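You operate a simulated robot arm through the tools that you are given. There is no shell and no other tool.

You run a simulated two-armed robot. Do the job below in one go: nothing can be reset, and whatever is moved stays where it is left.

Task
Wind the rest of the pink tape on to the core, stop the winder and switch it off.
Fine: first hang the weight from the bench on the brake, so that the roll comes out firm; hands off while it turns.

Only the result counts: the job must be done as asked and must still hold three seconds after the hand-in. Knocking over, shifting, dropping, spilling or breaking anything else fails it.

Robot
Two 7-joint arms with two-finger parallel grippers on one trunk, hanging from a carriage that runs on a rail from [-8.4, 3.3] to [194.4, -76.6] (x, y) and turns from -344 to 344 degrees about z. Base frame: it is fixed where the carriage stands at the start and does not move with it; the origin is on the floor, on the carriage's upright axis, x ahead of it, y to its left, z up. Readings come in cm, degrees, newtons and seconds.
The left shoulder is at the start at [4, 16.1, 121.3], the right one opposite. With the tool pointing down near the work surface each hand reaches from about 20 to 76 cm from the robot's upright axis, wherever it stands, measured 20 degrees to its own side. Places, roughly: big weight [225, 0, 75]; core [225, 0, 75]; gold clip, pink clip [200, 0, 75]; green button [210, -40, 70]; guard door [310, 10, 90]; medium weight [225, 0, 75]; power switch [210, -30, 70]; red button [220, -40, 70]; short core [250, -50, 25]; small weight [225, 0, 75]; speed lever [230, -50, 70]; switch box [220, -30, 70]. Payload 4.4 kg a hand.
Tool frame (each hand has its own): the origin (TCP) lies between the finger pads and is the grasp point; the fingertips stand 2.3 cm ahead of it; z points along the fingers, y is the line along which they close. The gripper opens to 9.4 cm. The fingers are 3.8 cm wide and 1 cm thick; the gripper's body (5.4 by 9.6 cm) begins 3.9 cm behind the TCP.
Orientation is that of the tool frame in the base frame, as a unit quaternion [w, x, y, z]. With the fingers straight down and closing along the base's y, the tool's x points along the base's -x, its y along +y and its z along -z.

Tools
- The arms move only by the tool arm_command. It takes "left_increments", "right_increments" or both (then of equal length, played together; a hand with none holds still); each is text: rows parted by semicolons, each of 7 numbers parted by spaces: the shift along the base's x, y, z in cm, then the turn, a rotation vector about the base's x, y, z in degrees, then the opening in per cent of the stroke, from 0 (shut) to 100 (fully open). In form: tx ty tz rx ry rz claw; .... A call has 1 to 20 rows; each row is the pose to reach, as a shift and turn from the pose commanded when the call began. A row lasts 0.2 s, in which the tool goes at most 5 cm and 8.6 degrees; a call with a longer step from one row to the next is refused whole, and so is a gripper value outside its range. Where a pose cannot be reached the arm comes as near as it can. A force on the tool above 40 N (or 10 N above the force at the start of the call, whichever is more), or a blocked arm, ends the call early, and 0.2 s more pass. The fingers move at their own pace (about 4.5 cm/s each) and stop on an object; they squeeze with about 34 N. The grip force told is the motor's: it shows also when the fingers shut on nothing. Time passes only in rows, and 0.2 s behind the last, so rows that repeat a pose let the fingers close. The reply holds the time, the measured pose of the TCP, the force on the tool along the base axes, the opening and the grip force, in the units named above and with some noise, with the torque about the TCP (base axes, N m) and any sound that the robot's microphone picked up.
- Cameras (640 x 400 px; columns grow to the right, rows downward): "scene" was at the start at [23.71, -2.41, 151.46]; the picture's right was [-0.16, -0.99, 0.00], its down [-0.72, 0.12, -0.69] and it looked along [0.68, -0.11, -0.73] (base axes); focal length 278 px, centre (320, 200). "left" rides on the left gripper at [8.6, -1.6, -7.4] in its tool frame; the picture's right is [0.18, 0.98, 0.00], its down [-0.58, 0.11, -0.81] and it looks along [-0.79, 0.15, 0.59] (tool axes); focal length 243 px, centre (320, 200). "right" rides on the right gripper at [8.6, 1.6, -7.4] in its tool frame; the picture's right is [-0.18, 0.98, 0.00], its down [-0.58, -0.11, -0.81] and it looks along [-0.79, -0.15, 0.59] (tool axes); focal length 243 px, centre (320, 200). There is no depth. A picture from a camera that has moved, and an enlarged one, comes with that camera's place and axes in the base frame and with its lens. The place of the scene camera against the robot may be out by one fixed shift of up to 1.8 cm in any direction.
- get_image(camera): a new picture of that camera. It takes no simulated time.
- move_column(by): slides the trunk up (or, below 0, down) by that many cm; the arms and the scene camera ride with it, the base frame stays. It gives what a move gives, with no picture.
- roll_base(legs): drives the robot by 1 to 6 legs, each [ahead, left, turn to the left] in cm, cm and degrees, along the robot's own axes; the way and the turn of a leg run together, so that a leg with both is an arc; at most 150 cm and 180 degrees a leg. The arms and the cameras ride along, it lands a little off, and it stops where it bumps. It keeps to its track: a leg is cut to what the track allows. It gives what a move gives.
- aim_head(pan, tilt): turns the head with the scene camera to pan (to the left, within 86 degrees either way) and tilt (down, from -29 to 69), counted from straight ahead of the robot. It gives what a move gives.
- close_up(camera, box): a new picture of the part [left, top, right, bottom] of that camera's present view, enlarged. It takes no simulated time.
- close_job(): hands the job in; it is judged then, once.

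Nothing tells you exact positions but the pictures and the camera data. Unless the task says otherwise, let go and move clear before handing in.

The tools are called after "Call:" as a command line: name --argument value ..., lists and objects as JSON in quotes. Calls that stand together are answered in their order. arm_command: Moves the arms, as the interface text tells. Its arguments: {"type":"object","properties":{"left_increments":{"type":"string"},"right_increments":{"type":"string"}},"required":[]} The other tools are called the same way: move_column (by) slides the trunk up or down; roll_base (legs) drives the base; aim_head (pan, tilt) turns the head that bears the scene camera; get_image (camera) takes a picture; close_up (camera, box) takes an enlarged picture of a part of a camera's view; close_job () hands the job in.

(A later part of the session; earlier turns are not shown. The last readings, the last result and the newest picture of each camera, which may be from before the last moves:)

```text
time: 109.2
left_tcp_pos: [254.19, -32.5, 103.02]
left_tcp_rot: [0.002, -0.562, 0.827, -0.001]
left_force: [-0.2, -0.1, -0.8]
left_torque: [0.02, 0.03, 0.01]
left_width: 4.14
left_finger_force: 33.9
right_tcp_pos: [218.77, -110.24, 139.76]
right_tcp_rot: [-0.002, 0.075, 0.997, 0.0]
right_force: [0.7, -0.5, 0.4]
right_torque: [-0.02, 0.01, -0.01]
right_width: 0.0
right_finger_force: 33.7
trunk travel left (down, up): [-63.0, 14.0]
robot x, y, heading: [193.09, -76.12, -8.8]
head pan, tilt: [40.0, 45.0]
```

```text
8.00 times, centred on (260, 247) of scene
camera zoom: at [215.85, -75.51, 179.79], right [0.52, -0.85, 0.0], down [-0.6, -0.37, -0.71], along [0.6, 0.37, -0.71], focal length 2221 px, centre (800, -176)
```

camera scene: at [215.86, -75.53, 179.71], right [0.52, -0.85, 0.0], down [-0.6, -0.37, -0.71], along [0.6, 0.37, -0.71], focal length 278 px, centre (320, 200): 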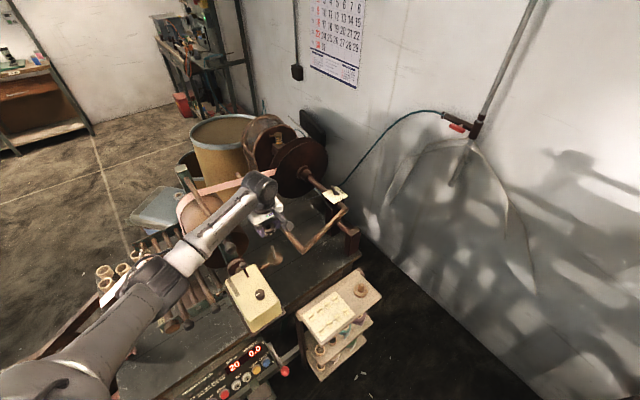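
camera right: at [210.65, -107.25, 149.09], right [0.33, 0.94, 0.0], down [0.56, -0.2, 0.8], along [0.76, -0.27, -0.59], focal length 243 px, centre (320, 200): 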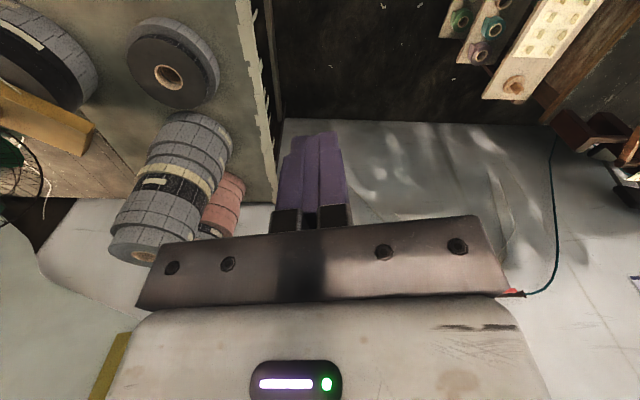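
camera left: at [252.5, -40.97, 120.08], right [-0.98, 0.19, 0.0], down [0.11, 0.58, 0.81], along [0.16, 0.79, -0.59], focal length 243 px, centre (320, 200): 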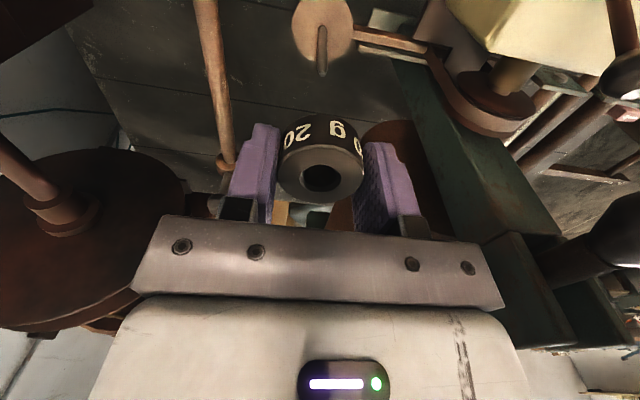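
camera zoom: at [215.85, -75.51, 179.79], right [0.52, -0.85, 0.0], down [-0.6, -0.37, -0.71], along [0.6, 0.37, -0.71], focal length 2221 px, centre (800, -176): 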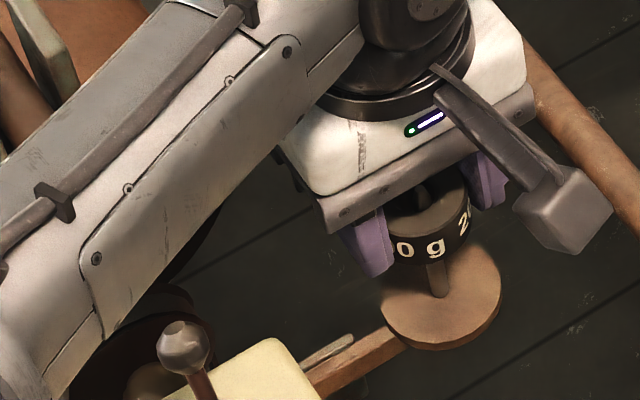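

The spindle tip shows inside the ring's hole. I continue lowering.

Call:
arm_command --left_increments "0 0 -0.8 0 0 0 0; 0 0 -1.6 0 0 0 0; 0 0 -2.4 0 0 0 0; 0 0 -3.2 0 0 0 0; 0 0 -4 0 0 0 0; 0 0 -4 0 0 0 0"

Call:
close_up --camera "left" --box '[240, 20, 400, 220]'

Call:
close_up --camera "scene" --box '[220, 222, 300, 272]'

```text
time: 110.1
left_tcp_pos: [254.88, -31.86, 102.48]
left_tcp_rot: [0.02, -0.559, 0.829, -0.006]
left_force: [-49.6, -12.2, -5.7]
left_torque: [-0.27, 1.22, -0.49]
left_width: 3.9
left_finger_force: 34.0
right_tcp_pos: [218.43, -109.93, 139.56]
right_tcp_rot: [-0.003, 0.075, 0.997, 0.0]
right_force: [-0.4, -0.4, -0.9]
right_torque: [-0.01, 0.01, 0.01]
right_width: 0.01
right_finger_force: 34.1
trunk travel left (down, up): [-63.0, 14.0]
robot x, y, heading: [193.09, -76.4, -8.5]
head pan, tilt: [40.0, 45.0]
stopped in row 4 (left hand): the force on the tool passed its limit at 42 N (the readings are from after the stop); the commanded pose is now the measured one
```

```text
2.00 times, centred on (320, 120) of left
camera zoom: at [252.71, -40.44, 109.66], right [-0.98, 0.2, -0.04], down [0.08, 0.57, 0.82], along [0.18, 0.8, -0.58], focal length 485 px, centre (320, 360)
```

zoom: 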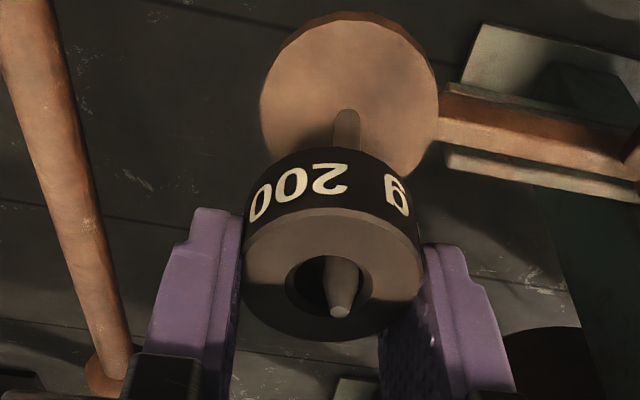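

```text
8.00 times, centred on (260, 247) of scene
camera zoom: at [215.45, -75.3, 179.66], right [0.52, -0.85, 0.0], down [-0.61, -0.37, -0.71], along [0.6, 0.37, -0.71], focal length 2221 px, centre (800, -176)
```

zoom: 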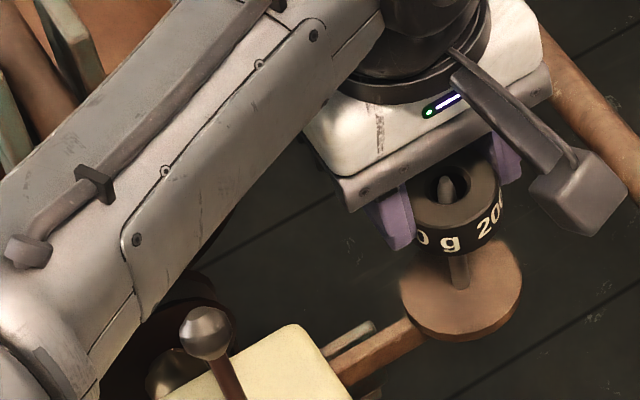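

The arm was blocked by something while the ring is already around the spindle. I look for the contact before doing anything.

Call:
close_up --camera "scene" --box '[130, 170, 300, 300]'

Call:
get_image --camera "left"

```text
3.08 times, centred on (215, 235) of scene
camera zoom: at [215.45, -75.3, 179.66], right [0.52, -0.85, 0.0], down [-0.61, -0.37, -0.71], along [0.6, 0.37, -0.71], focal length 854 px, centre (643, 92)
```

zoom: 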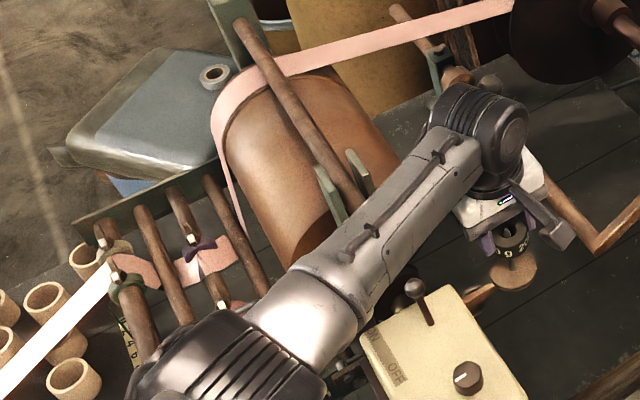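

```text
taken
camera left: at [252.71, -40.44, 109.66], right [-0.98, 0.2, -0.04], down [0.08, 0.57, 0.82], along [0.18, 0.8, -0.58], focal length 243 px, centre (320, 200)
```

left: 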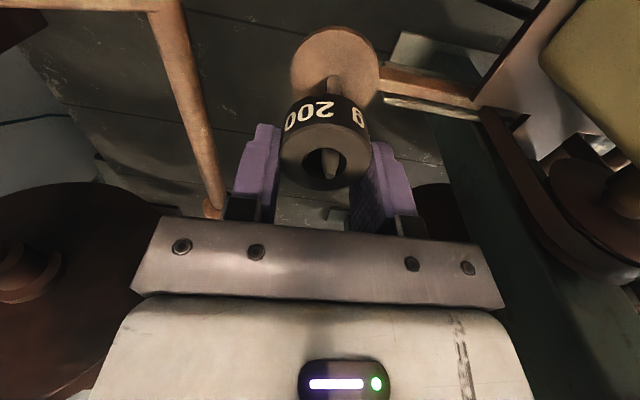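

The forearm is resting on the upper rod's ball. I relieve the sideways load, lift back off, raise the trunk a bit more so the forearm clears, and come down again.

Call:
arm_command --left_increments "-0.3 -0.3 0.4 -0.3 1.1 0.1 0; -0.65 -0.6 0.8 -0.7 2.3 0.25 0; -0.65 -0.6 1.6 -0.7 2.3 0.25 0; -0.65 -0.6 2.4 -0.7 2.3 0.25 0; -0.65 -0.6 3.2 -0.7 2.3 0.25 0; -0.65 -0.6 3.2 -0.7 2.3 0.25 0"

Call:
close_up --camera "left" --box '[240, 20, 400, 220]'

```text
time: 111.5
left_tcp_pos: [254.35, -32.33, 105.0]
left_tcp_rot: [-0.004, -0.563, 0.826, 0.001]
left_force: [9.6, 26.3, -13.1]
left_torque: [0.7, -0.29, 0.0]
left_width: 3.86
left_finger_force: 34.7
right_tcp_pos: [218.89, -109.92, 139.55]
right_tcp_rot: [-0.002, 0.075, 0.997, 0.002]
right_force: [-0.4, 0.5, -0.2]
right_torque: [0.03, 0.0, -0.02]
right_width: 0.01
right_finger_force: 34.7
trunk travel left (down, up): [-63.0, 14.0]
robot x, y, heading: [193.29, -76.19, -8.1]
head pan, tilt: [40.0, 45.0]
```

```text
2.00 times, centred on (320, 120) of left
camera zoom: at [252.59, -40.88, 112.38], right [-0.98, 0.19, 0.01], down [0.12, 0.58, 0.8], along [0.15, 0.79, -0.59], focal length 485 px, centre (320, 360)
```

zoom: 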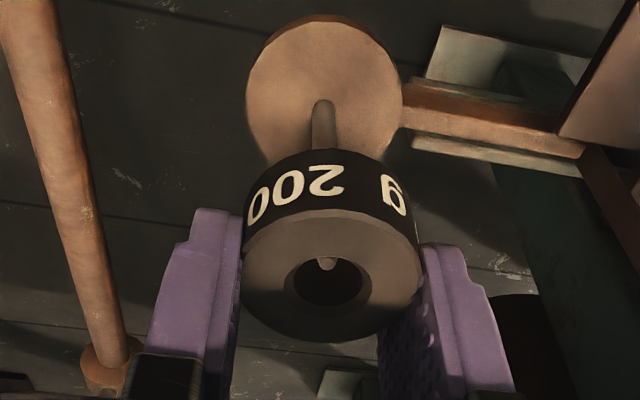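

Call:
arm_command --left_increments "0.05 0.25 0 0 0 0 0; 0.07 0.45 0.3 0 0 0 0; 0.07 0.45 1 0 0 0 0; 0.07 0.45 2 0 0 0 0; 0.07 0.45 2 0 0 0 0"

Call:
move_column --by 6

Call:
arm_command --left_increments "0 0 -1.5 0 0 0 0; 0 0 -3 0 0 0 0; 0 0 -4.5 0 0 0 0; 0 0 -6 0 0 0 0; 0 0 -6 0 0 0 0"

Call:
get_image --camera "left"

Call:
close_up --camera "scene" --box '[170, 200, 300, 300]'

```text
time: 112.7
left_tcp_pos: [254.6, -32.69, 106.84]
left_tcp_rot: [-0.004, -0.562, 0.827, -0.001]
left_force: [0.4, 0.2, -2.3]
left_torque: [0.07, 0.0, 0.0]
left_width: 3.85
left_finger_force: 33.9
right_tcp_pos: [218.97, -110.19, 139.74]
right_tcp_rot: [-0.001, 0.075, 0.997, 0.0]
right_force: [-1.2, -0.2, -0.6]
right_torque: [0.0, 0.04, 0.02]
right_width: 0.01
right_finger_force: 33.8
trunk travel left (down, up): [-63.0, 14.0]
robot x, y, heading: [193.26, -76.56, -8.9]
head pan, tilt: [40.0, 45.0]
```

```text
time: 113.7
left_tcp_pos: [254.62, -32.55, 112.87]
left_tcp_rot: [-0.005, -0.562, 0.827, -0.001]
left_force: [0.6, -0.6, -1.5]
left_torque: [0.03, 0.0, 0.0]
left_width: 3.86
left_finger_force: 33.5
right_tcp_pos: [218.87, -110.14, 145.75]
right_tcp_rot: [-0.002, 0.075, 0.997, 0.0]
right_force: [0.0, -0.7, 0.1]
right_torque: [0.0, -0.02, -0.04]
right_width: 0.02
right_finger_force: 34.1
trunk travel left (down, up): [-69.0, 8.0]
robot x, y, heading: [193.38, -76.23, -8.7]
head pan, tilt: [40.0, 45.0]
```

```text
time: 114.9
left_tcp_pos: [254.41, -32.63, 106.91]
left_tcp_rot: [-0.004, -0.562, 0.827, 0.0]
left_force: [-0.8, 0.0, -2.7]
left_torque: [0.04, 0.02, -0.01]
left_width: 3.87
left_finger_force: 33.5
right_tcp_pos: [218.97, -110.15, 145.74]
right_tcp_rot: [-0.002, 0.075, 0.997, 0.0]
right_force: [0.4, -0.7, -0.6]
right_torque: [0.03, -0.05, 0.03]
right_width: 0.02
right_finger_force: 34.2
trunk travel left (down, up): [-69.0, 8.0]
robot x, y, heading: [193.39, -75.63, -8.5]
head pan, tilt: [40.0, 45.0]
```

```text
taken
camera left: at [252.78, -41.15, 114.24], right [-0.98, 0.19, 0.0], down [0.12, 0.59, 0.8], along [0.15, 0.79, -0.6], focal length 243 px, centre (320, 200)
```

left: 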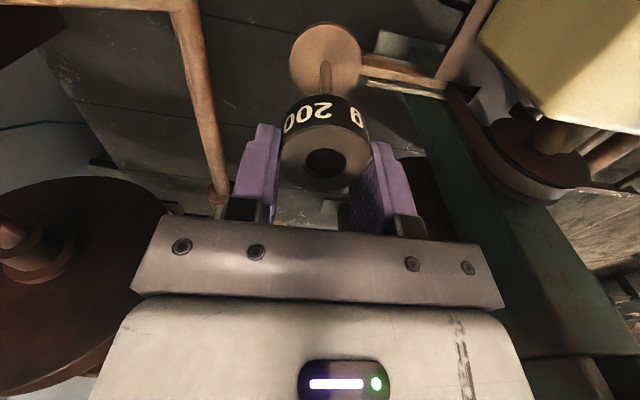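

```text
4.00 times, centred on (235, 250) of scene
camera zoom: at [215.76, -75.45, 185.71], right [0.52, -0.85, 0.0], down [-0.6, -0.37, -0.71], along [0.6, 0.37, -0.71], focal length 1111 px, centre (660, 0)
```

zoom: 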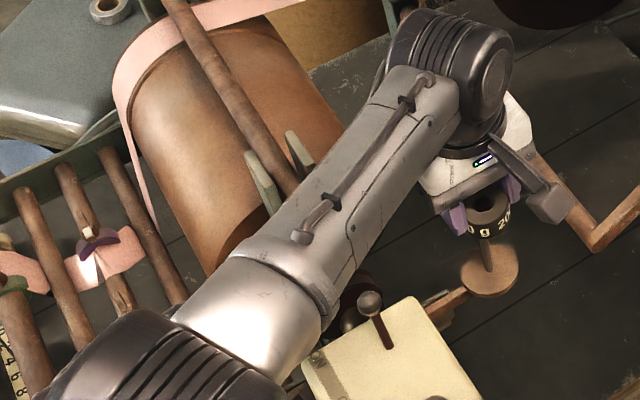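

Call:
close_up --camera "left" --box '[260, 10, 380, 210]'

Call:
close_up --camera "scene" --box '[260, 240, 310, 280]'

```text
2.00 times, centred on (320, 110) of left
camera zoom: at [252.78, -41.15, 114.24], right [-0.98, 0.19, 0.0], down [0.12, 0.59, 0.8], along [0.15, 0.79, -0.6], focal length 485 px, centre (320, 380)
```

zoom: 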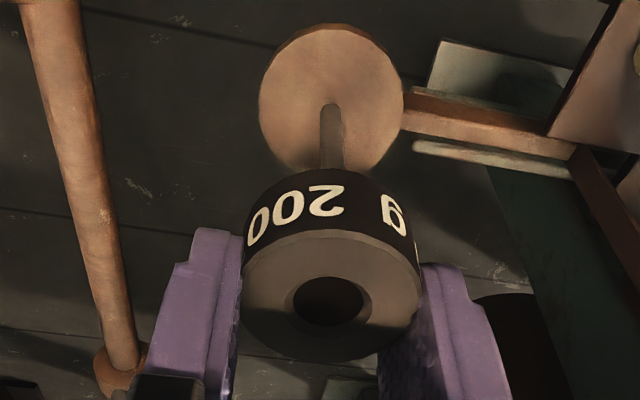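

```text
10.00 times, centred on (285, 260) of scene
camera zoom: at [215.76, -75.45, 185.71], right [0.52, -0.85, 0.0], down [-0.6, -0.37, -0.71], along [0.6, 0.37, -0.71], focal length 2777 px, centre (670, -400)
```

zoom: 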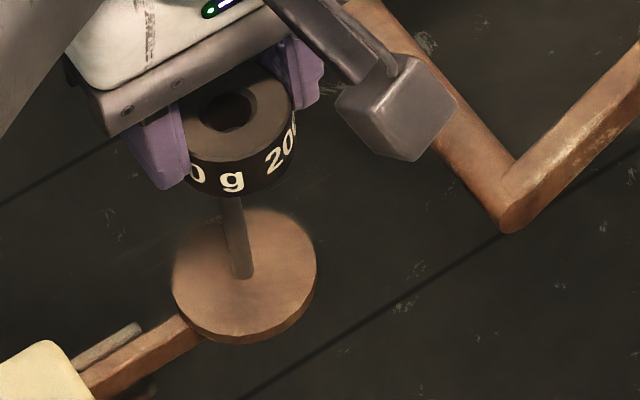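

The ring sits 0.8 cm toward the camera in the grip now, so I shift the hand 0.7 cm forward to recentre and lower again.

Call:
arm_command --left_increments "0.07 0.35 0 0 0 0 0; 0.14 0.69 0 0 0 0 0; 0.14 0.69 -0.7 0 0 0 0; 0.14 0.69 -1.4 0 0 0 0; 0.14 0.69 -2.1 0 0 0 0; 0.14 0.69 -2.8 0 0 0 0; 0.14 0.69 -3.5 0 0 0 0; 0.14 0.69 -3.5 0 0 0 0"

Call:
close_up --camera "left" --box '[260, 10, 380, 210]'

Call:
close_up --camera "scene" --box '[170, 210, 300, 300]'

```text
time: 116.7
left_tcp_pos: [254.73, -31.88, 103.28]
left_tcp_rot: [-0.004, -0.562, 0.827, 0.001]
left_force: [-0.2, 0.0, -2.1]
left_torque: [0.0, 0.02, 0.01]
left_width: 3.88
left_finger_force: 34.0
right_tcp_pos: [218.87, -110.39, 145.64]
right_tcp_rot: [-0.002, 0.075, 0.997, -0.001]
right_force: [0.6, -0.2, 0.5]
right_torque: [-0.01, 0.01, 0.01]
right_width: 0.01
right_finger_force: 34.1
trunk travel left (down, up): [-69.0, 8.0]
robot x, y, heading: [193.17, -76.14, -8.7]
head pan, tilt: [40.0, 45.0]
```

```text
2.00 times, centred on (320, 110) of left
camera zoom: at [252.93, -40.39, 110.72], right [-0.98, 0.19, 0.0], down [0.12, 0.59, 0.8], along [0.15, 0.79, -0.6], focal length 485 px, centre (320, 380)
```

zoom: 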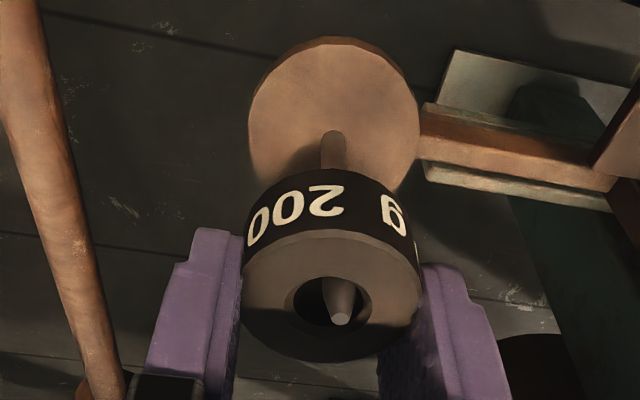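

```text
4.44 times, centred on (235, 255) of scene
camera zoom: at [215.76, -75.45, 185.71], right [0.52, -0.85, 0.0], down [-0.6, -0.37, -0.71], along [0.6, 0.37, -0.71], focal length 1234 px, centre (698, -44)
```

zoom: 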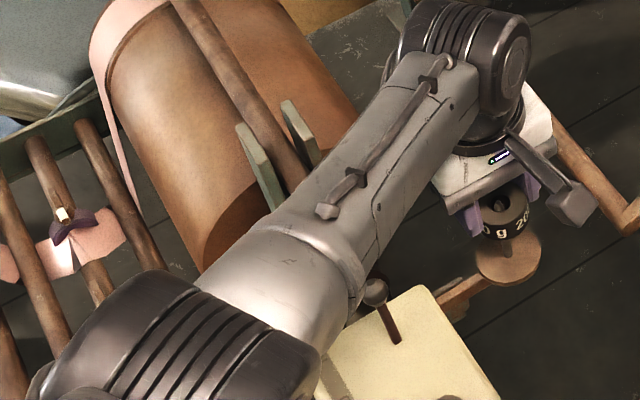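

Call:
arm_command --left_increments "-0.08 0.2 0 0 0 0 0; -0.17 0.4 0 0 0 0 0; -0.17 0.4 0 0 0 0 0"

Call:
close_up --camera "left" --box '[260, 10, 380, 210]'

```text
time: 117.5
left_tcp_pos: [254.66, -31.57, 103.28]
left_tcp_rot: [-0.005, -0.562, 0.827, -0.001]
left_force: [0.6, -4.6, -2.3]
left_torque: [0.03, -0.01, 0.01]
left_width: 3.88
left_finger_force: 34.1
right_tcp_pos: [218.68, -110.41, 145.68]
right_tcp_rot: [-0.002, 0.075, 0.997, -0.001]
right_force: [1.2, -1.4, 0.1]
right_torque: [0.02, -0.02, 0.05]
right_width: 0.0
right_finger_force: 34.1
trunk travel left (down, up): [-69.0, 8.0]
robot x, y, heading: [193.1, -76.04, -8.5]
head pan, tilt: [40.0, 45.0]
```

```text
2.00 times, centred on (320, 110) of left
camera zoom: at [252.79, -40.1, 110.8], right [-0.98, 0.19, 0.0], down [0.12, 0.59, 0.8], along [0.15, 0.79, -0.6], focal length 485 px, centre (320, 380)
```

zoom: 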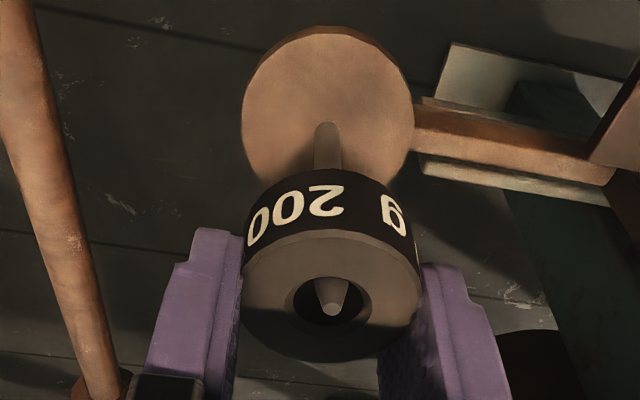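

Call:
arm_command --left_increments "-0.07 -0.2 0 0 0 0 0; -0.07 -0.2 -0.6 0 0 0 0; -0.07 -0.2 -1.2 0 0 0 0; -0.07 -0.2 -1.8 0 0 0 0; -0.07 -0.2 -1.8 0 0 0 0"

Call:
close_up --camera "left" --box '[260, 10, 380, 210]'

Call:
close_up --camera "scene" --box '[170, 210, 300, 300]'

```text
time: 118.7
left_tcp_pos: [254.47, -31.52, 101.55]
left_tcp_rot: [-0.004, -0.562, 0.827, -0.001]
left_force: [0.4, 0.2, -1.6]
left_torque: [0.03, 0.02, -0.01]
left_width: 3.86
left_finger_force: 34.1
right_tcp_pos: [218.82, -110.13, 145.67]
right_tcp_rot: [-0.001, 0.075, 0.997, 0.0]
right_force: [0.3, 0.0, -0.4]
right_torque: [0.01, 0.0, 0.03]
right_width: 0.03
right_finger_force: 34.4
trunk travel left (down, up): [-69.0, 8.0]
robot x, y, heading: [193.43, -76.48, -8.5]
head pan, tilt: [40.0, 45.0]
```

```text
2.00 times, centred on (320, 110) of left
camera zoom: at [252.7, -40.18, 108.93], right [-0.98, 0.19, 0.0], down [0.12, 0.59, 0.8], along [0.15, 0.79, -0.6], focal length 485 px, centre (320, 380)
```

zoom: 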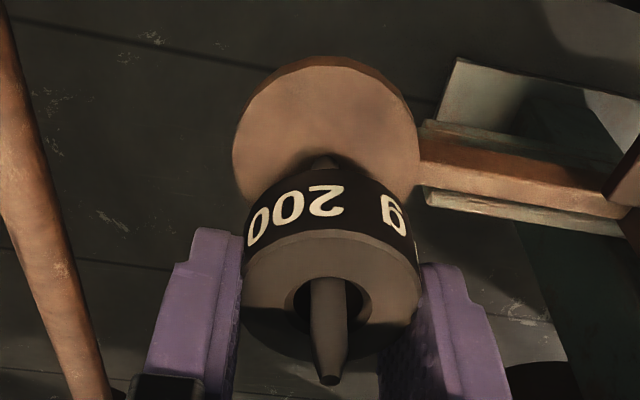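

```text
4.44 times, centred on (235, 255) of scene
camera zoom: at [215.76, -75.45, 185.71], right [0.52, -0.85, 0.0], down [-0.6, -0.37, -0.71], along [0.6, 0.37, -0.71], focal length 1234 px, centre (698, -44)
```

zoom: 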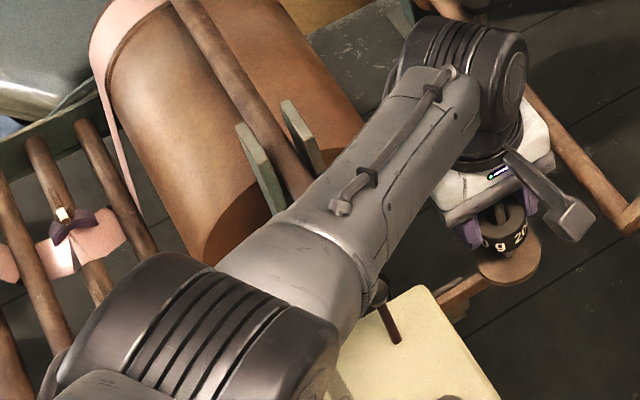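

The spindle is now well through the ring. I continue a little further.

Call:
arm_command --left_increments "0 0 -0.5 0 0 0 0; 0 0 -1 0 0 0 0; 0 0 -1.5 0 0 0 0; 0 0 -1.5 0 0 0 0"

Call:
close_up --camera "left" --box '[260, 10, 380, 210]'

Call:
close_up --camera "scene" --box '[170, 210, 300, 300]'

```text
time: 119.7
left_tcp_pos: [254.43, -31.59, 99.85]
left_tcp_rot: [-0.003, -0.563, 0.827, 0.0]
left_force: [-0.1, -0.8, -2.7]
left_torque: [-0.01, -0.01, -0.01]
left_width: 3.85
left_finger_force: 34.0
right_tcp_pos: [218.84, -110.12, 145.57]
right_tcp_rot: [-0.002, 0.075, 0.997, 0.0]
right_force: [0.9, 0.2, 0.2]
right_torque: [0.01, 0.01, 0.03]
right_width: 0.0
right_finger_force: 33.8
trunk travel left (down, up): [-69.0, 8.0]
robot x, y, heading: [192.73, -76.15, -8.9]
head pan, tilt: [40.0, 45.0]
```

```text
2.00 times, centred on (320, 110) of left
camera zoom: at [252.66, -40.14, 107.37], right [-0.98, 0.19, 0.0], down [0.12, 0.59, 0.8], along [0.15, 0.79, -0.6], focal length 485 px, centre (320, 380)
```

zoom: 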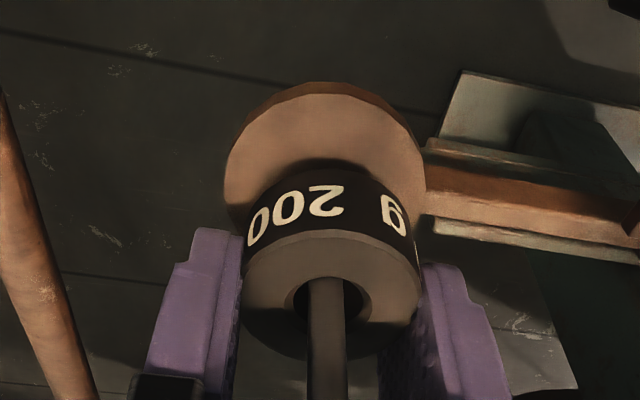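

```text
4.44 times, centred on (235, 255) of scene
camera zoom: at [215.76, -75.45, 185.71], right [0.52, -0.85, 0.0], down [-0.6, -0.37, -0.71], along [0.6, 0.37, -0.71], focal length 1234 px, centre (698, -44)
```

zoom: 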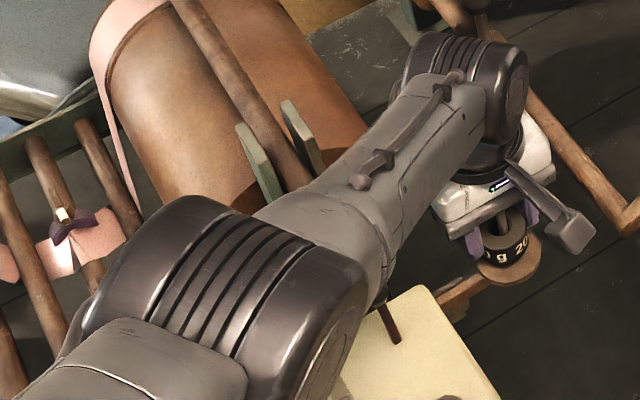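

The ring is about 2 cm above the disc and the palm is near the spindle tip, so I lower a last half centimetre and release.

Call:
arm_command --left_increments "0 0 -0.5 0 0 0 0; 0 0 -0.5 0 0 0 44; 0 0 -0.5 0 0 0 60; 0 0 -0.5 0 0 0 60; 0 0 -0.5 0 0 0 60"

Call:
close_up --camera "left" --box '[260, 10, 380, 210]'

Call:
close_up --camera "scene" --box '[220, 220, 310, 280]'

```text
time: 120.9
left_tcp_pos: [254.3, -31.61, 99.59]
left_tcp_rot: [-0.004, -0.562, 0.827, -0.001]
left_force: [0.0, -1.2, 0.5]
left_torque: [0.03, 0.01, -0.04]
left_width: 5.64
left_finger_force: 0.0
left hand out of reach, approached as far as the arm can: row 1
right_tcp_pos: [218.87, -110.16, 145.65]
right_tcp_rot: [-0.003, 0.075, 0.997, 0.0]
right_force: [-0.7, 0.0, 0.6]
right_torque: [0.0, -0.02, 0.02]
right_width: 0.02
right_finger_force: 33.9
trunk travel left (down, up): [-69.0, 8.0]
robot x, y, heading: [193.45, -76.53, -9.0]
head pan, tilt: [40.0, 45.0]
```

```text
2.00 times, centred on (320, 110) of left
camera zoom: at [252.52, -40.22, 107.06], right [-0.98, 0.19, 0.0], down [0.12, 0.59, 0.8], along [0.15, 0.79, -0.6], focal length 485 px, centre (320, 380)
```

zoom: 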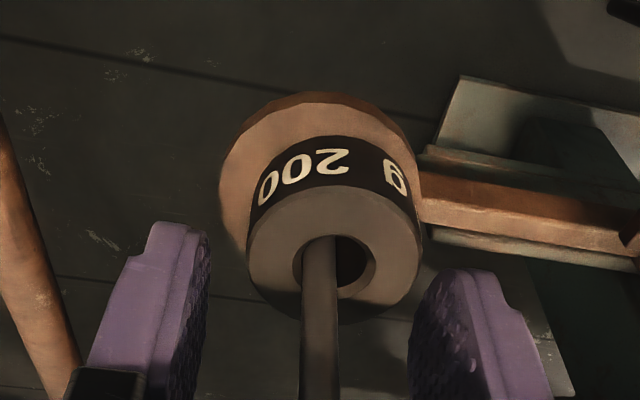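

```text
6.67 times, centred on (265, 250) of scene
camera zoom: at [215.76, -75.45, 185.71], right [0.52, -0.85, 0.0], down [-0.6, -0.37, -0.71], along [0.6, 0.37, -0.71], focal length 1851 px, centre (687, -133)
```

zoom: 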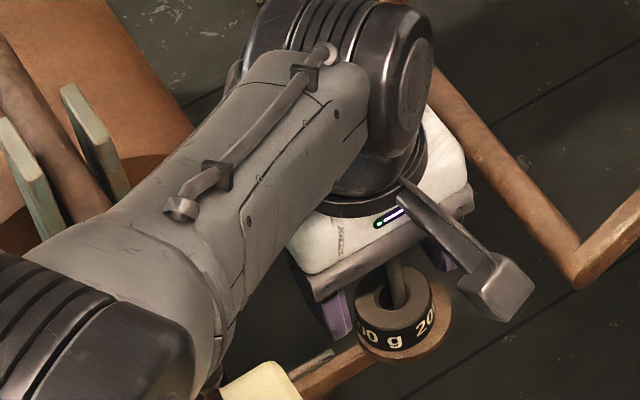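

The weight rests on the brake's disc around its spindle. I lift the hand straight up and clear.

Call:
arm_command --left_increments "0 0 2 0 0 0 60; 0 0 4.5 0 0 0 60; 0 0 8 0 0 0 60; 0 0 12 0 0 0 60; 0 0 16 0 0 0 60; 0 0 20 0 0 0 60; 0 0 24 0 0 0 60; 0 0 28 0 0 0 60; 0 0 32 0 0 0 60; 0 0 35 0 0 0 60; 0 0 35 0 0 0 60"

Call:
get_image --camera "scene"

Call:
get_image --camera "left"

```text
time: 123.3
left_tcp_pos: [254.41, -31.37, 134.64]
left_tcp_rot: [-0.004, -0.562, 0.827, -0.001]
left_force: [0.9, 0.3, -0.1]
left_torque: [0.0, 0.0, 0.03]
left_width: 5.63
left_finger_force: 0.1
right_tcp_pos: [218.9, -110.19, 145.61]
right_tcp_rot: [-0.002, 0.075, 0.997, 0.001]
right_force: [-0.1, -0.5, 0.0]
right_torque: [-0.01, 0.0, 0.04]
right_width: 0.03
right_finger_force: 33.8
trunk travel left (down, up): [-69.0, 8.0]
robot x, y, heading: [192.93, -75.96, -8.8]
head pan, tilt: [40.0, 45.0]
```

```text
taken
camera scene: at [215.77, -75.44, 185.71], right [0.52, -0.85, 0.0], down [-0.6, -0.37, -0.71], along [0.6, 0.37, -0.71], focal length 278 px, centre (320, 200)
```

scene: 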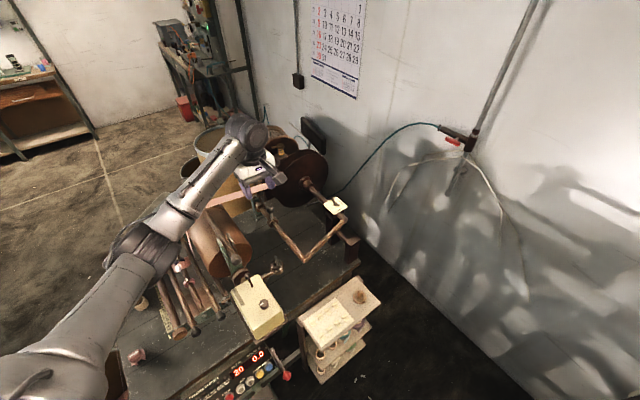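

```text
taken
camera left: at [252.75, -39.88, 142.07], right [-0.98, 0.19, 0.0], down [0.12, 0.59, 0.8], along [0.15, 0.79, -0.6], focal length 243 px, centre (320, 200)
```

left: 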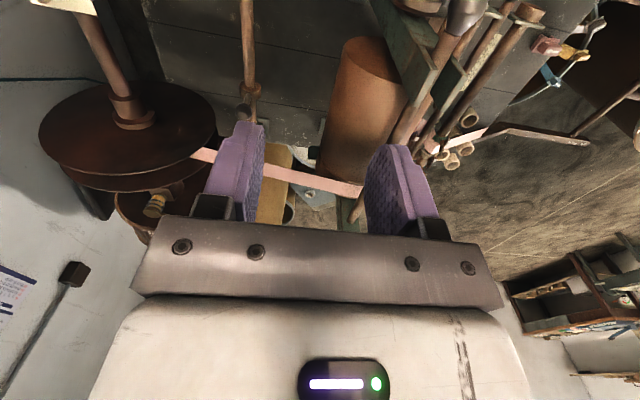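

Next I return the robot to the panel position used before, facing the machine, to press START with the right hand.

Call:
roll_base --legs '[[0, 0, 77.4], [0, 37.5, 0]]'

Call:
aim_head --pan -30 --tilt 50

Call:
move_column --by -29

Call:
get_image --camera "scene"

Call:
close_up --camera "scene" --box '[340, 225, 480, 320]'

```text
time: 129.0
left_tcp_pos: [128.93, 7.42, 134.68]
left_tcp_rot: [0.004, 0.954, -0.3, 0.003]
left_force: [-0.7, -0.8, 1.3]
left_torque: [0.02, 0.0, -0.01]
left_width: 5.65
left_finger_force: 0.0
right_tcp_pos: [197.45, -45.28, 145.66]
right_tcp_rot: [-0.001, -0.559, 0.829, -0.002]
right_force: [-0.4, -0.4, 0.7]
right_torque: [-0.03, 0.02, -0.01]
right_width: 0.0
right_finger_force: 33.3
trunk travel left (down, up): [-69.0, 8.0]
robot x, y, heading: [158.21, -62.48, 68.1]
head pan, tilt: [40.0, 45.0]
```

```text
time: 130.4
left_tcp_pos: [128.92, 7.51, 134.53]
left_tcp_rot: [0.002, 0.954, -0.3, 0.004]
left_force: [-0.3, 0.7, 0.1]
left_torque: [-0.01, -0.03, -0.01]
left_width: 5.64
left_finger_force: 0.1
right_tcp_pos: [197.62, -45.27, 145.72]
right_tcp_rot: [-0.002, -0.559, 0.829, -0.001]
right_force: [0.7, 0.3, 0.0]
right_torque: [0.03, 0.0, 0.0]
right_width: 0.0
right_finger_force: 34.1
trunk travel left (down, up): [-69.0, 8.0]
robot x, y, heading: [158.35, -62.47, 68.0]
head pan, tilt: [-30.0, 50.0]
```

```text
time: 133.4
left_tcp_pos: [129.0, 7.65, 105.7]
left_tcp_rot: [0.003, 0.954, -0.3, 0.003]
left_force: [-0.6, 0.6, -1.0]
left_torque: [0.03, 0.03, -0.03]
left_width: 5.61
left_finger_force: 0.2
right_tcp_pos: [197.4, -45.24, 116.66]
right_tcp_rot: [0.0, -0.56, 0.828, 0.0]
right_force: [-0.8, -1.0, 0.3]
right_torque: [0.01, -0.03, 0.0]
right_width: 0.0
right_finger_force: 34.1
trunk travel left (down, up): [-40.0, 37.0]
robot x, y, heading: [158.59, -62.44, 68.4]
head pan, tilt: [-30.0, 50.0]
```

```text
taken
camera scene: at [170.33, -44.01, 156.03], right [0.62, -0.79, 0.0], down [-0.6, -0.47, -0.64], along [0.51, 0.4, -0.77], focal length 278 px, centre (320, 200)
```

scene: 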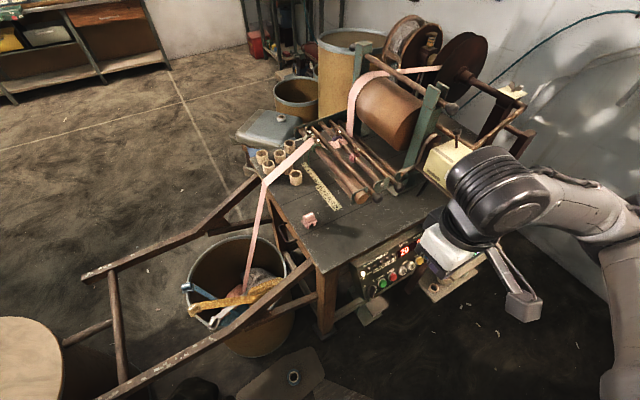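

```text
4.21 times, centred on (410, 272) of scene
camera zoom: at [170.33, -44.01, 156.03], right [0.62, -0.79, 0.0], down [-0.6, -0.47, -0.64], along [0.51, 0.4, -0.77], focal length 1169 px, centre (-59, -105)
```

zoom: 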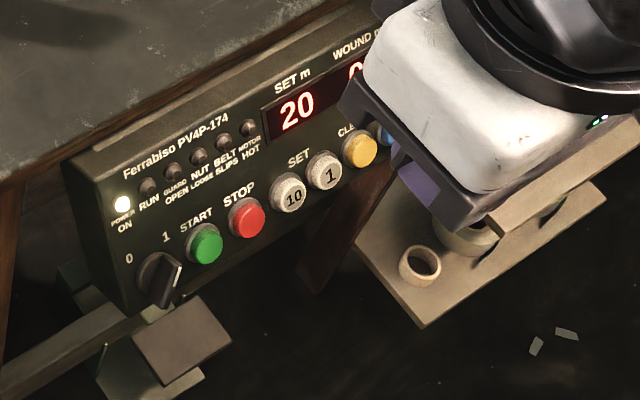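

The panel view is clear: SET 20, ready. I bring the right hand, closed, tilted square to the panel, in front of the START button at about (212.2, -36.1, 68.5).

Call:
arm_command --right_increments "1 0 -4 0 0 0 0; 2.5 0 -8 6.98 -2.75 0 0; 4 0 -12 13.96 -5.5 0 0; 5.5 0 -16 20.94 -8.25 0 0; 6 0 -20 27.9 -11 0 0; 6.2 -0.2 -24 34.9 -13.75 0 0; 6.2 -0.2 -27.5 41.9 -16.5 0 0; 6.2 -0.2 -31 48.85 -19.25 0 0; 6.2 -0.2 -34.5 55.8 -22 0 0; 6.2 -0.2 -37 55.8 -22 0 0; 6.2 -0.2 -37 55.8 -22 0 0"

Call:
get_image --camera "right"

Call:
get_image --camera "scene"

```text
time: 135.8
left_tcp_pos: [129.09, 7.72, 105.56]
left_tcp_rot: [0.003, 0.954, -0.3, 0.003]
left_force: [-0.4, 0.1, 0.2]
left_torque: [-0.01, -0.01, -0.04]
left_width: 5.66
left_finger_force: 0.0
right_tcp_pos: [203.74, -45.66, 79.84]
right_tcp_rot: [0.411, -0.485, 0.719, 0.281]
right_force: [1.0, -0.1, 0.0]
right_torque: [-0.02, 0.01, -0.01]
right_width: 0.0
right_finger_force: 33.5
right hand out of reach, approached as far as the arm can: row 2, 3, 4
trunk travel left (down, up): [-40.0, 37.0]
robot x, y, heading: [158.71, -62.22, 67.8]
head pan, tilt: [-30.0, 50.0]
```

```text
taken
camera right: at [198.31, -55.07, 76.02], right [-0.88, 0.45, 0.16], down [-0.04, -0.42, 0.91], along [0.48, 0.79, 0.39], focal length 243 px, centre (320, 200)
```

right: 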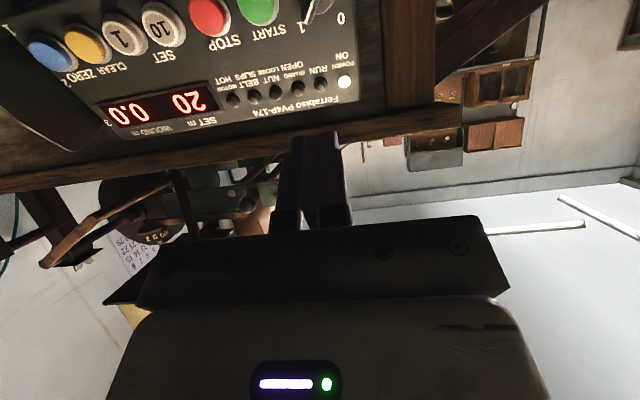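

```text
taken
camera scene: at [170.35, -44.02, 156.03], right [0.62, -0.79, 0.0], down [-0.6, -0.47, -0.64], along [0.51, 0.4, -0.77], focal length 278 px, centre (320, 200)
```

scene: 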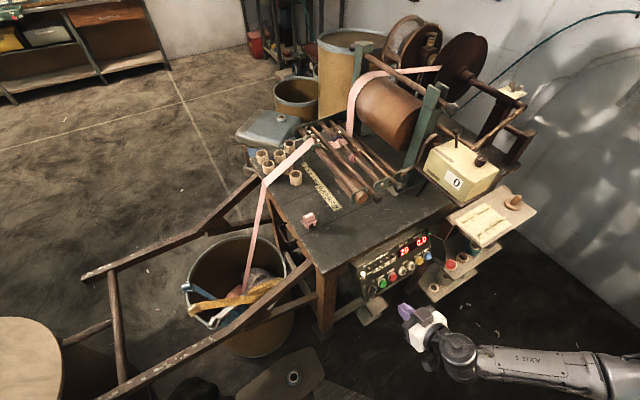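

Call:
close_up --camera "scene" --box '[400, 60, 540, 220]'

Call:
close_up --camera "scene" --box '[340, 210, 500, 310]'

Call:
close_up --camera "scene" --box '[170, 240, 310, 370]'

```text
2.50 times, centred on (470, 140) of scene
camera zoom: at [170.35, -44.02, 156.03], right [0.62, -0.79, 0.0], down [-0.6, -0.47, -0.64], along [0.51, 0.4, -0.77], focal length 694 px, centre (-55, 350)
```

zoom: 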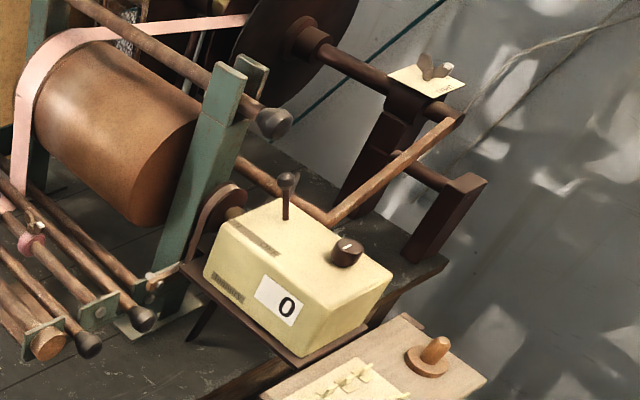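

```text
4.00 times, centred on (420, 260) of scene
camera zoom: at [170.35, -44.02, 156.03], right [0.62, -0.79, 0.0], down [-0.6, -0.47, -0.64], along [0.51, 0.4, -0.77], focal length 1111 px, centre (-80, -40)
```

zoom: 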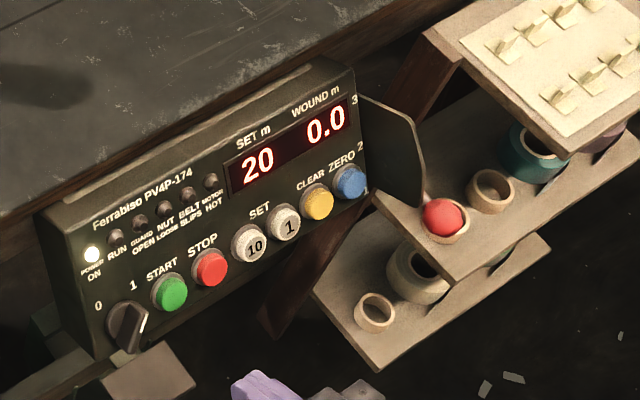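

```text
3.08 times, centred on (240, 305) of scene
camera zoom: at [170.35, -44.02, 156.03], right [0.62, -0.79, 0.0], down [-0.6, -0.47, -0.64], along [0.51, 0.4, -0.77], focal length 854 px, centre (566, -123)
```

zoom: 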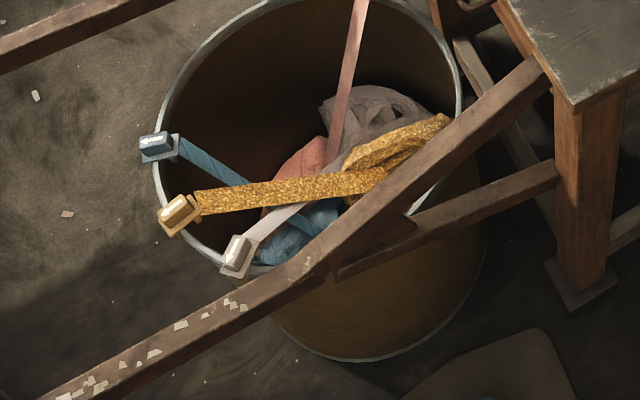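

Everything is in place: power on, no faults, speed lever low, other tapes clipped to the bin's rim. I move to the stand-off in front of START.

Call:
arm_command --right_increments "2.1 0.7 -3 0 0 0 0; 4.3 1.8 -6 0 0 0 0; 6.4 2.9 -8.1 0 0 0 0; 6.4 4.3 -8.1 0 0 0 0; 6.4 4.3 -8.1 0 0 0 0"

Call:
get_image --camera "right"

Call:
close_up --camera "scene" --box '[340, 210, 500, 310]'

```text
time: 137.0
left_tcp_pos: [129.05, 7.47, 105.52]
left_tcp_rot: [0.003, 0.954, -0.3, 0.003]
left_force: [0.1, -0.3, 0.0]
left_torque: [-0.02, -0.01, -0.01]
left_width: 5.63
left_finger_force: 0.0
right_tcp_pos: [210.02, -41.15, 71.43]
right_tcp_rot: [0.411, -0.486, 0.718, 0.282]
right_force: [0.4, 0.4, 0.5]
right_torque: [0.01, -0.05, 0.04]
right_width: 0.01
right_finger_force: 33.7
trunk travel left (down, up): [-40.0, 37.0]
robot x, y, heading: [158.63, -62.59, 68.2]
head pan, tilt: [-30.0, 50.0]
```

```text
taken
camera right: at [204.51, -50.6, 67.57], right [-0.88, 0.45, 0.16], down [-0.04, -0.42, 0.91], along [0.48, 0.79, 0.39], focal length 243 px, centre (320, 200)
```

right: 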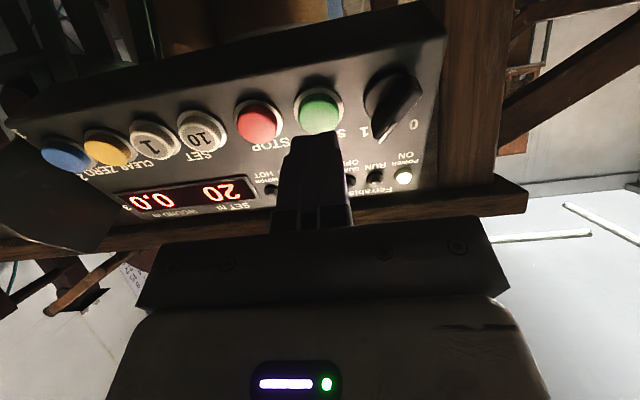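

```text
4.00 times, centred on (420, 260) of scene
camera zoom: at [170.33, -44.03, 156.02], right [0.62, -0.79, 0.0], down [-0.6, -0.47, -0.64], along [0.51, 0.4, -0.77], focal length 1111 px, centre (-80, -40)
```

zoom: 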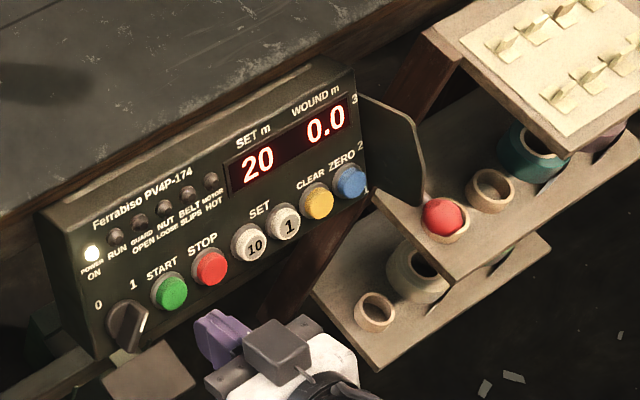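

The finger tip is centred on the START button. I press it and back away at once.

Call:
arm_command --right_increments "0.6 1.6 -1 0 0 0 0; 1.1 2.8 -1.75 0 0 0 0; 1.34 3.39 -2.09 0 0 0 0; 1.5 3.8 -2.34 0 0 0 0; 1.6 4.07 -2.5 0 0 0 0; 1.1 2.8 -1.75 0 0 0 0; 0 0 0 0 0 0 0; -1.2 -3.2 2 0 0 0 0"

Call:
close_up --camera "scene" --box '[340, 210, 500, 310]'

Call:
get_image --camera "scene"

```text
time: 138.2
left_tcp_pos: [129.05, 7.29, 105.39]
left_tcp_rot: [0.004, 0.954, -0.3, 0.004]
left_force: [0.1, 0.1, -0.2]
left_torque: [0.01, 0.01, 0.0]
left_width: 5.63
left_finger_force: 0.0
right_tcp_pos: [211.46, -37.56, 69.32]
right_tcp_rot: [0.412, -0.485, 0.717, 0.284]
right_force: [-11.9, -21.1, 25.5]
right_torque: [0.32, -0.13, 0.04]
right_width: 0.0
right_finger_force: 34.0
trunk travel left (down, up): [-40.0, 37.0]
robot x, y, heading: [158.58, -62.64, 67.8]
head pan, tilt: [-30.0, 50.0]
heard: click
stopped in row 5 (right hand): the force on the tool passed its limit at 43 N (the readings are from after the stop); the commanded pose is now the measured one
```

```text
4.00 times, centred on (420, 260) of scene
camera zoom: at [170.31, -44.24, 155.98], right [0.62, -0.79, 0.0], down [-0.6, -0.47, -0.64], along [0.51, 0.39, -0.77], focal length 1111 px, centre (-80, -40)
```

zoom: 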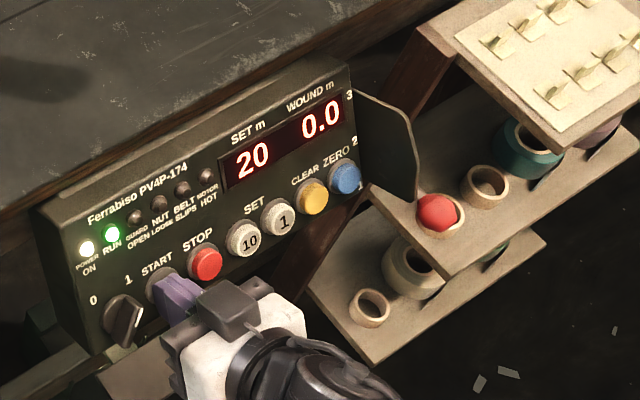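

```text
taken
camera scene: at [170.31, -44.24, 155.98], right [0.62, -0.79, 0.0], down [-0.6, -0.47, -0.64], along [0.51, 0.39, -0.77], focal length 278 px, centre (320, 200)
```

scene: 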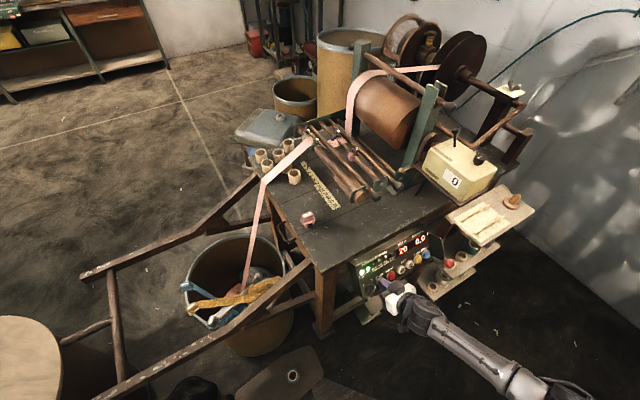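

The RUN lamp is lit. I take the hand off right away and stand ready in front of the STOP button.

Call:
arm_command --right_increments "-0.5 -1.3 0.8 0 0 0 0; -1.3 -3.2 2 0 0 0 0; -2.2 -5.6 3.5 0 0 0 0; -0.5 -6.2 3.5 0 0 0 0; 1.2 -6.9 3.5 0 0 0 0; 1.7 -7.1 3.5 0 0 0 0"

Call:
get_image --camera "scene"

Call:
close_up --camera "scene" --box '[340, 210, 500, 310]'

Call:
close_up --camera "scene" --box '[340, 30, 540, 200]'

```text
time: 139.6
left_tcp_pos: [129.07, 7.62, 105.71]
left_tcp_rot: [0.003, 0.954, -0.299, 0.003]
left_force: [0.2, -0.3, -0.1]
left_torque: [-0.01, 0.0, 0.02]
left_width: 5.65
left_finger_force: 0.0
right_tcp_pos: [213.27, -44.07, 72.92]
right_tcp_rot: [0.414, -0.484, 0.716, 0.285]
right_force: [0.1, 0.1, 0.1]
right_torque: [-0.01, -0.03, 0.01]
right_width: 0.02
right_finger_force: 34.4
trunk travel left (down, up): [-40.0, 37.0]
robot x, y, heading: [158.29, -62.31, 68.2]
head pan, tilt: [-30.0, 50.0]
```

```text
taken
camera scene: at [170.34, -44.01, 156.02], right [0.62, -0.79, 0.0], down [-0.6, -0.47, -0.64], along [0.51, 0.4, -0.77], focal length 278 px, centre (320, 200)
```

scene: 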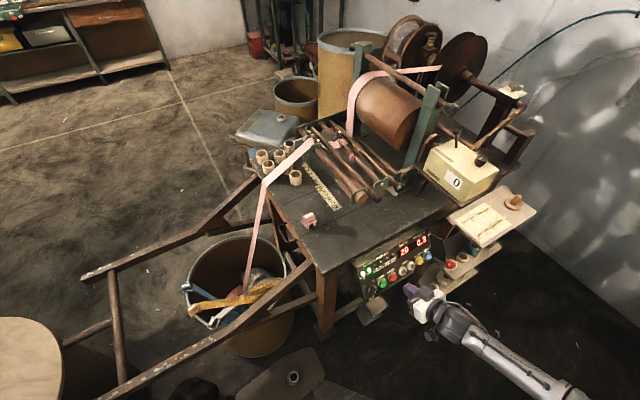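

```text
4.00 times, centred on (420, 260) of scene
camera zoom: at [170.34, -44.01, 156.02], right [0.62, -0.79, 0.0], down [-0.6, -0.47, -0.64], along [0.51, 0.4, -0.77], focal length 1111 px, centre (-80, -40)
```

zoom: 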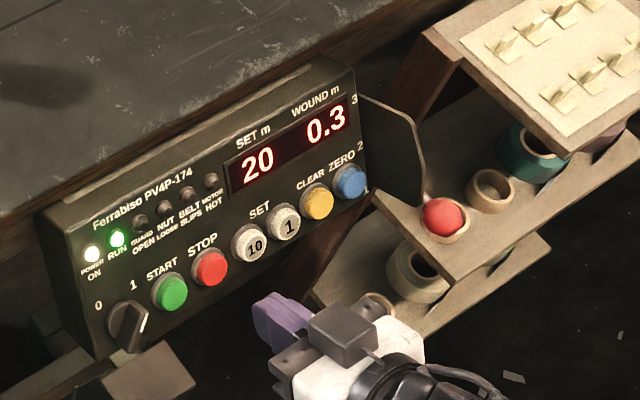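

```text
2.35 times, centred on (440, 115) of scene
camera zoom: at [170.34, -44.01, 156.02], right [0.62, -0.79, 0.0], down [-0.6, -0.47, -0.64], along [0.51, 0.4, -0.77], focal length 653 px, centre (38, 400)
```

zoom: 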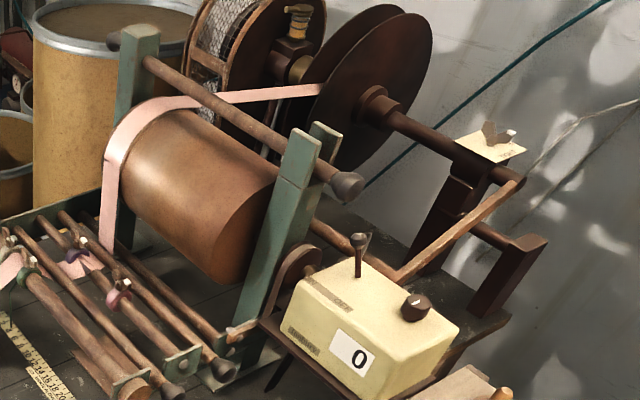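

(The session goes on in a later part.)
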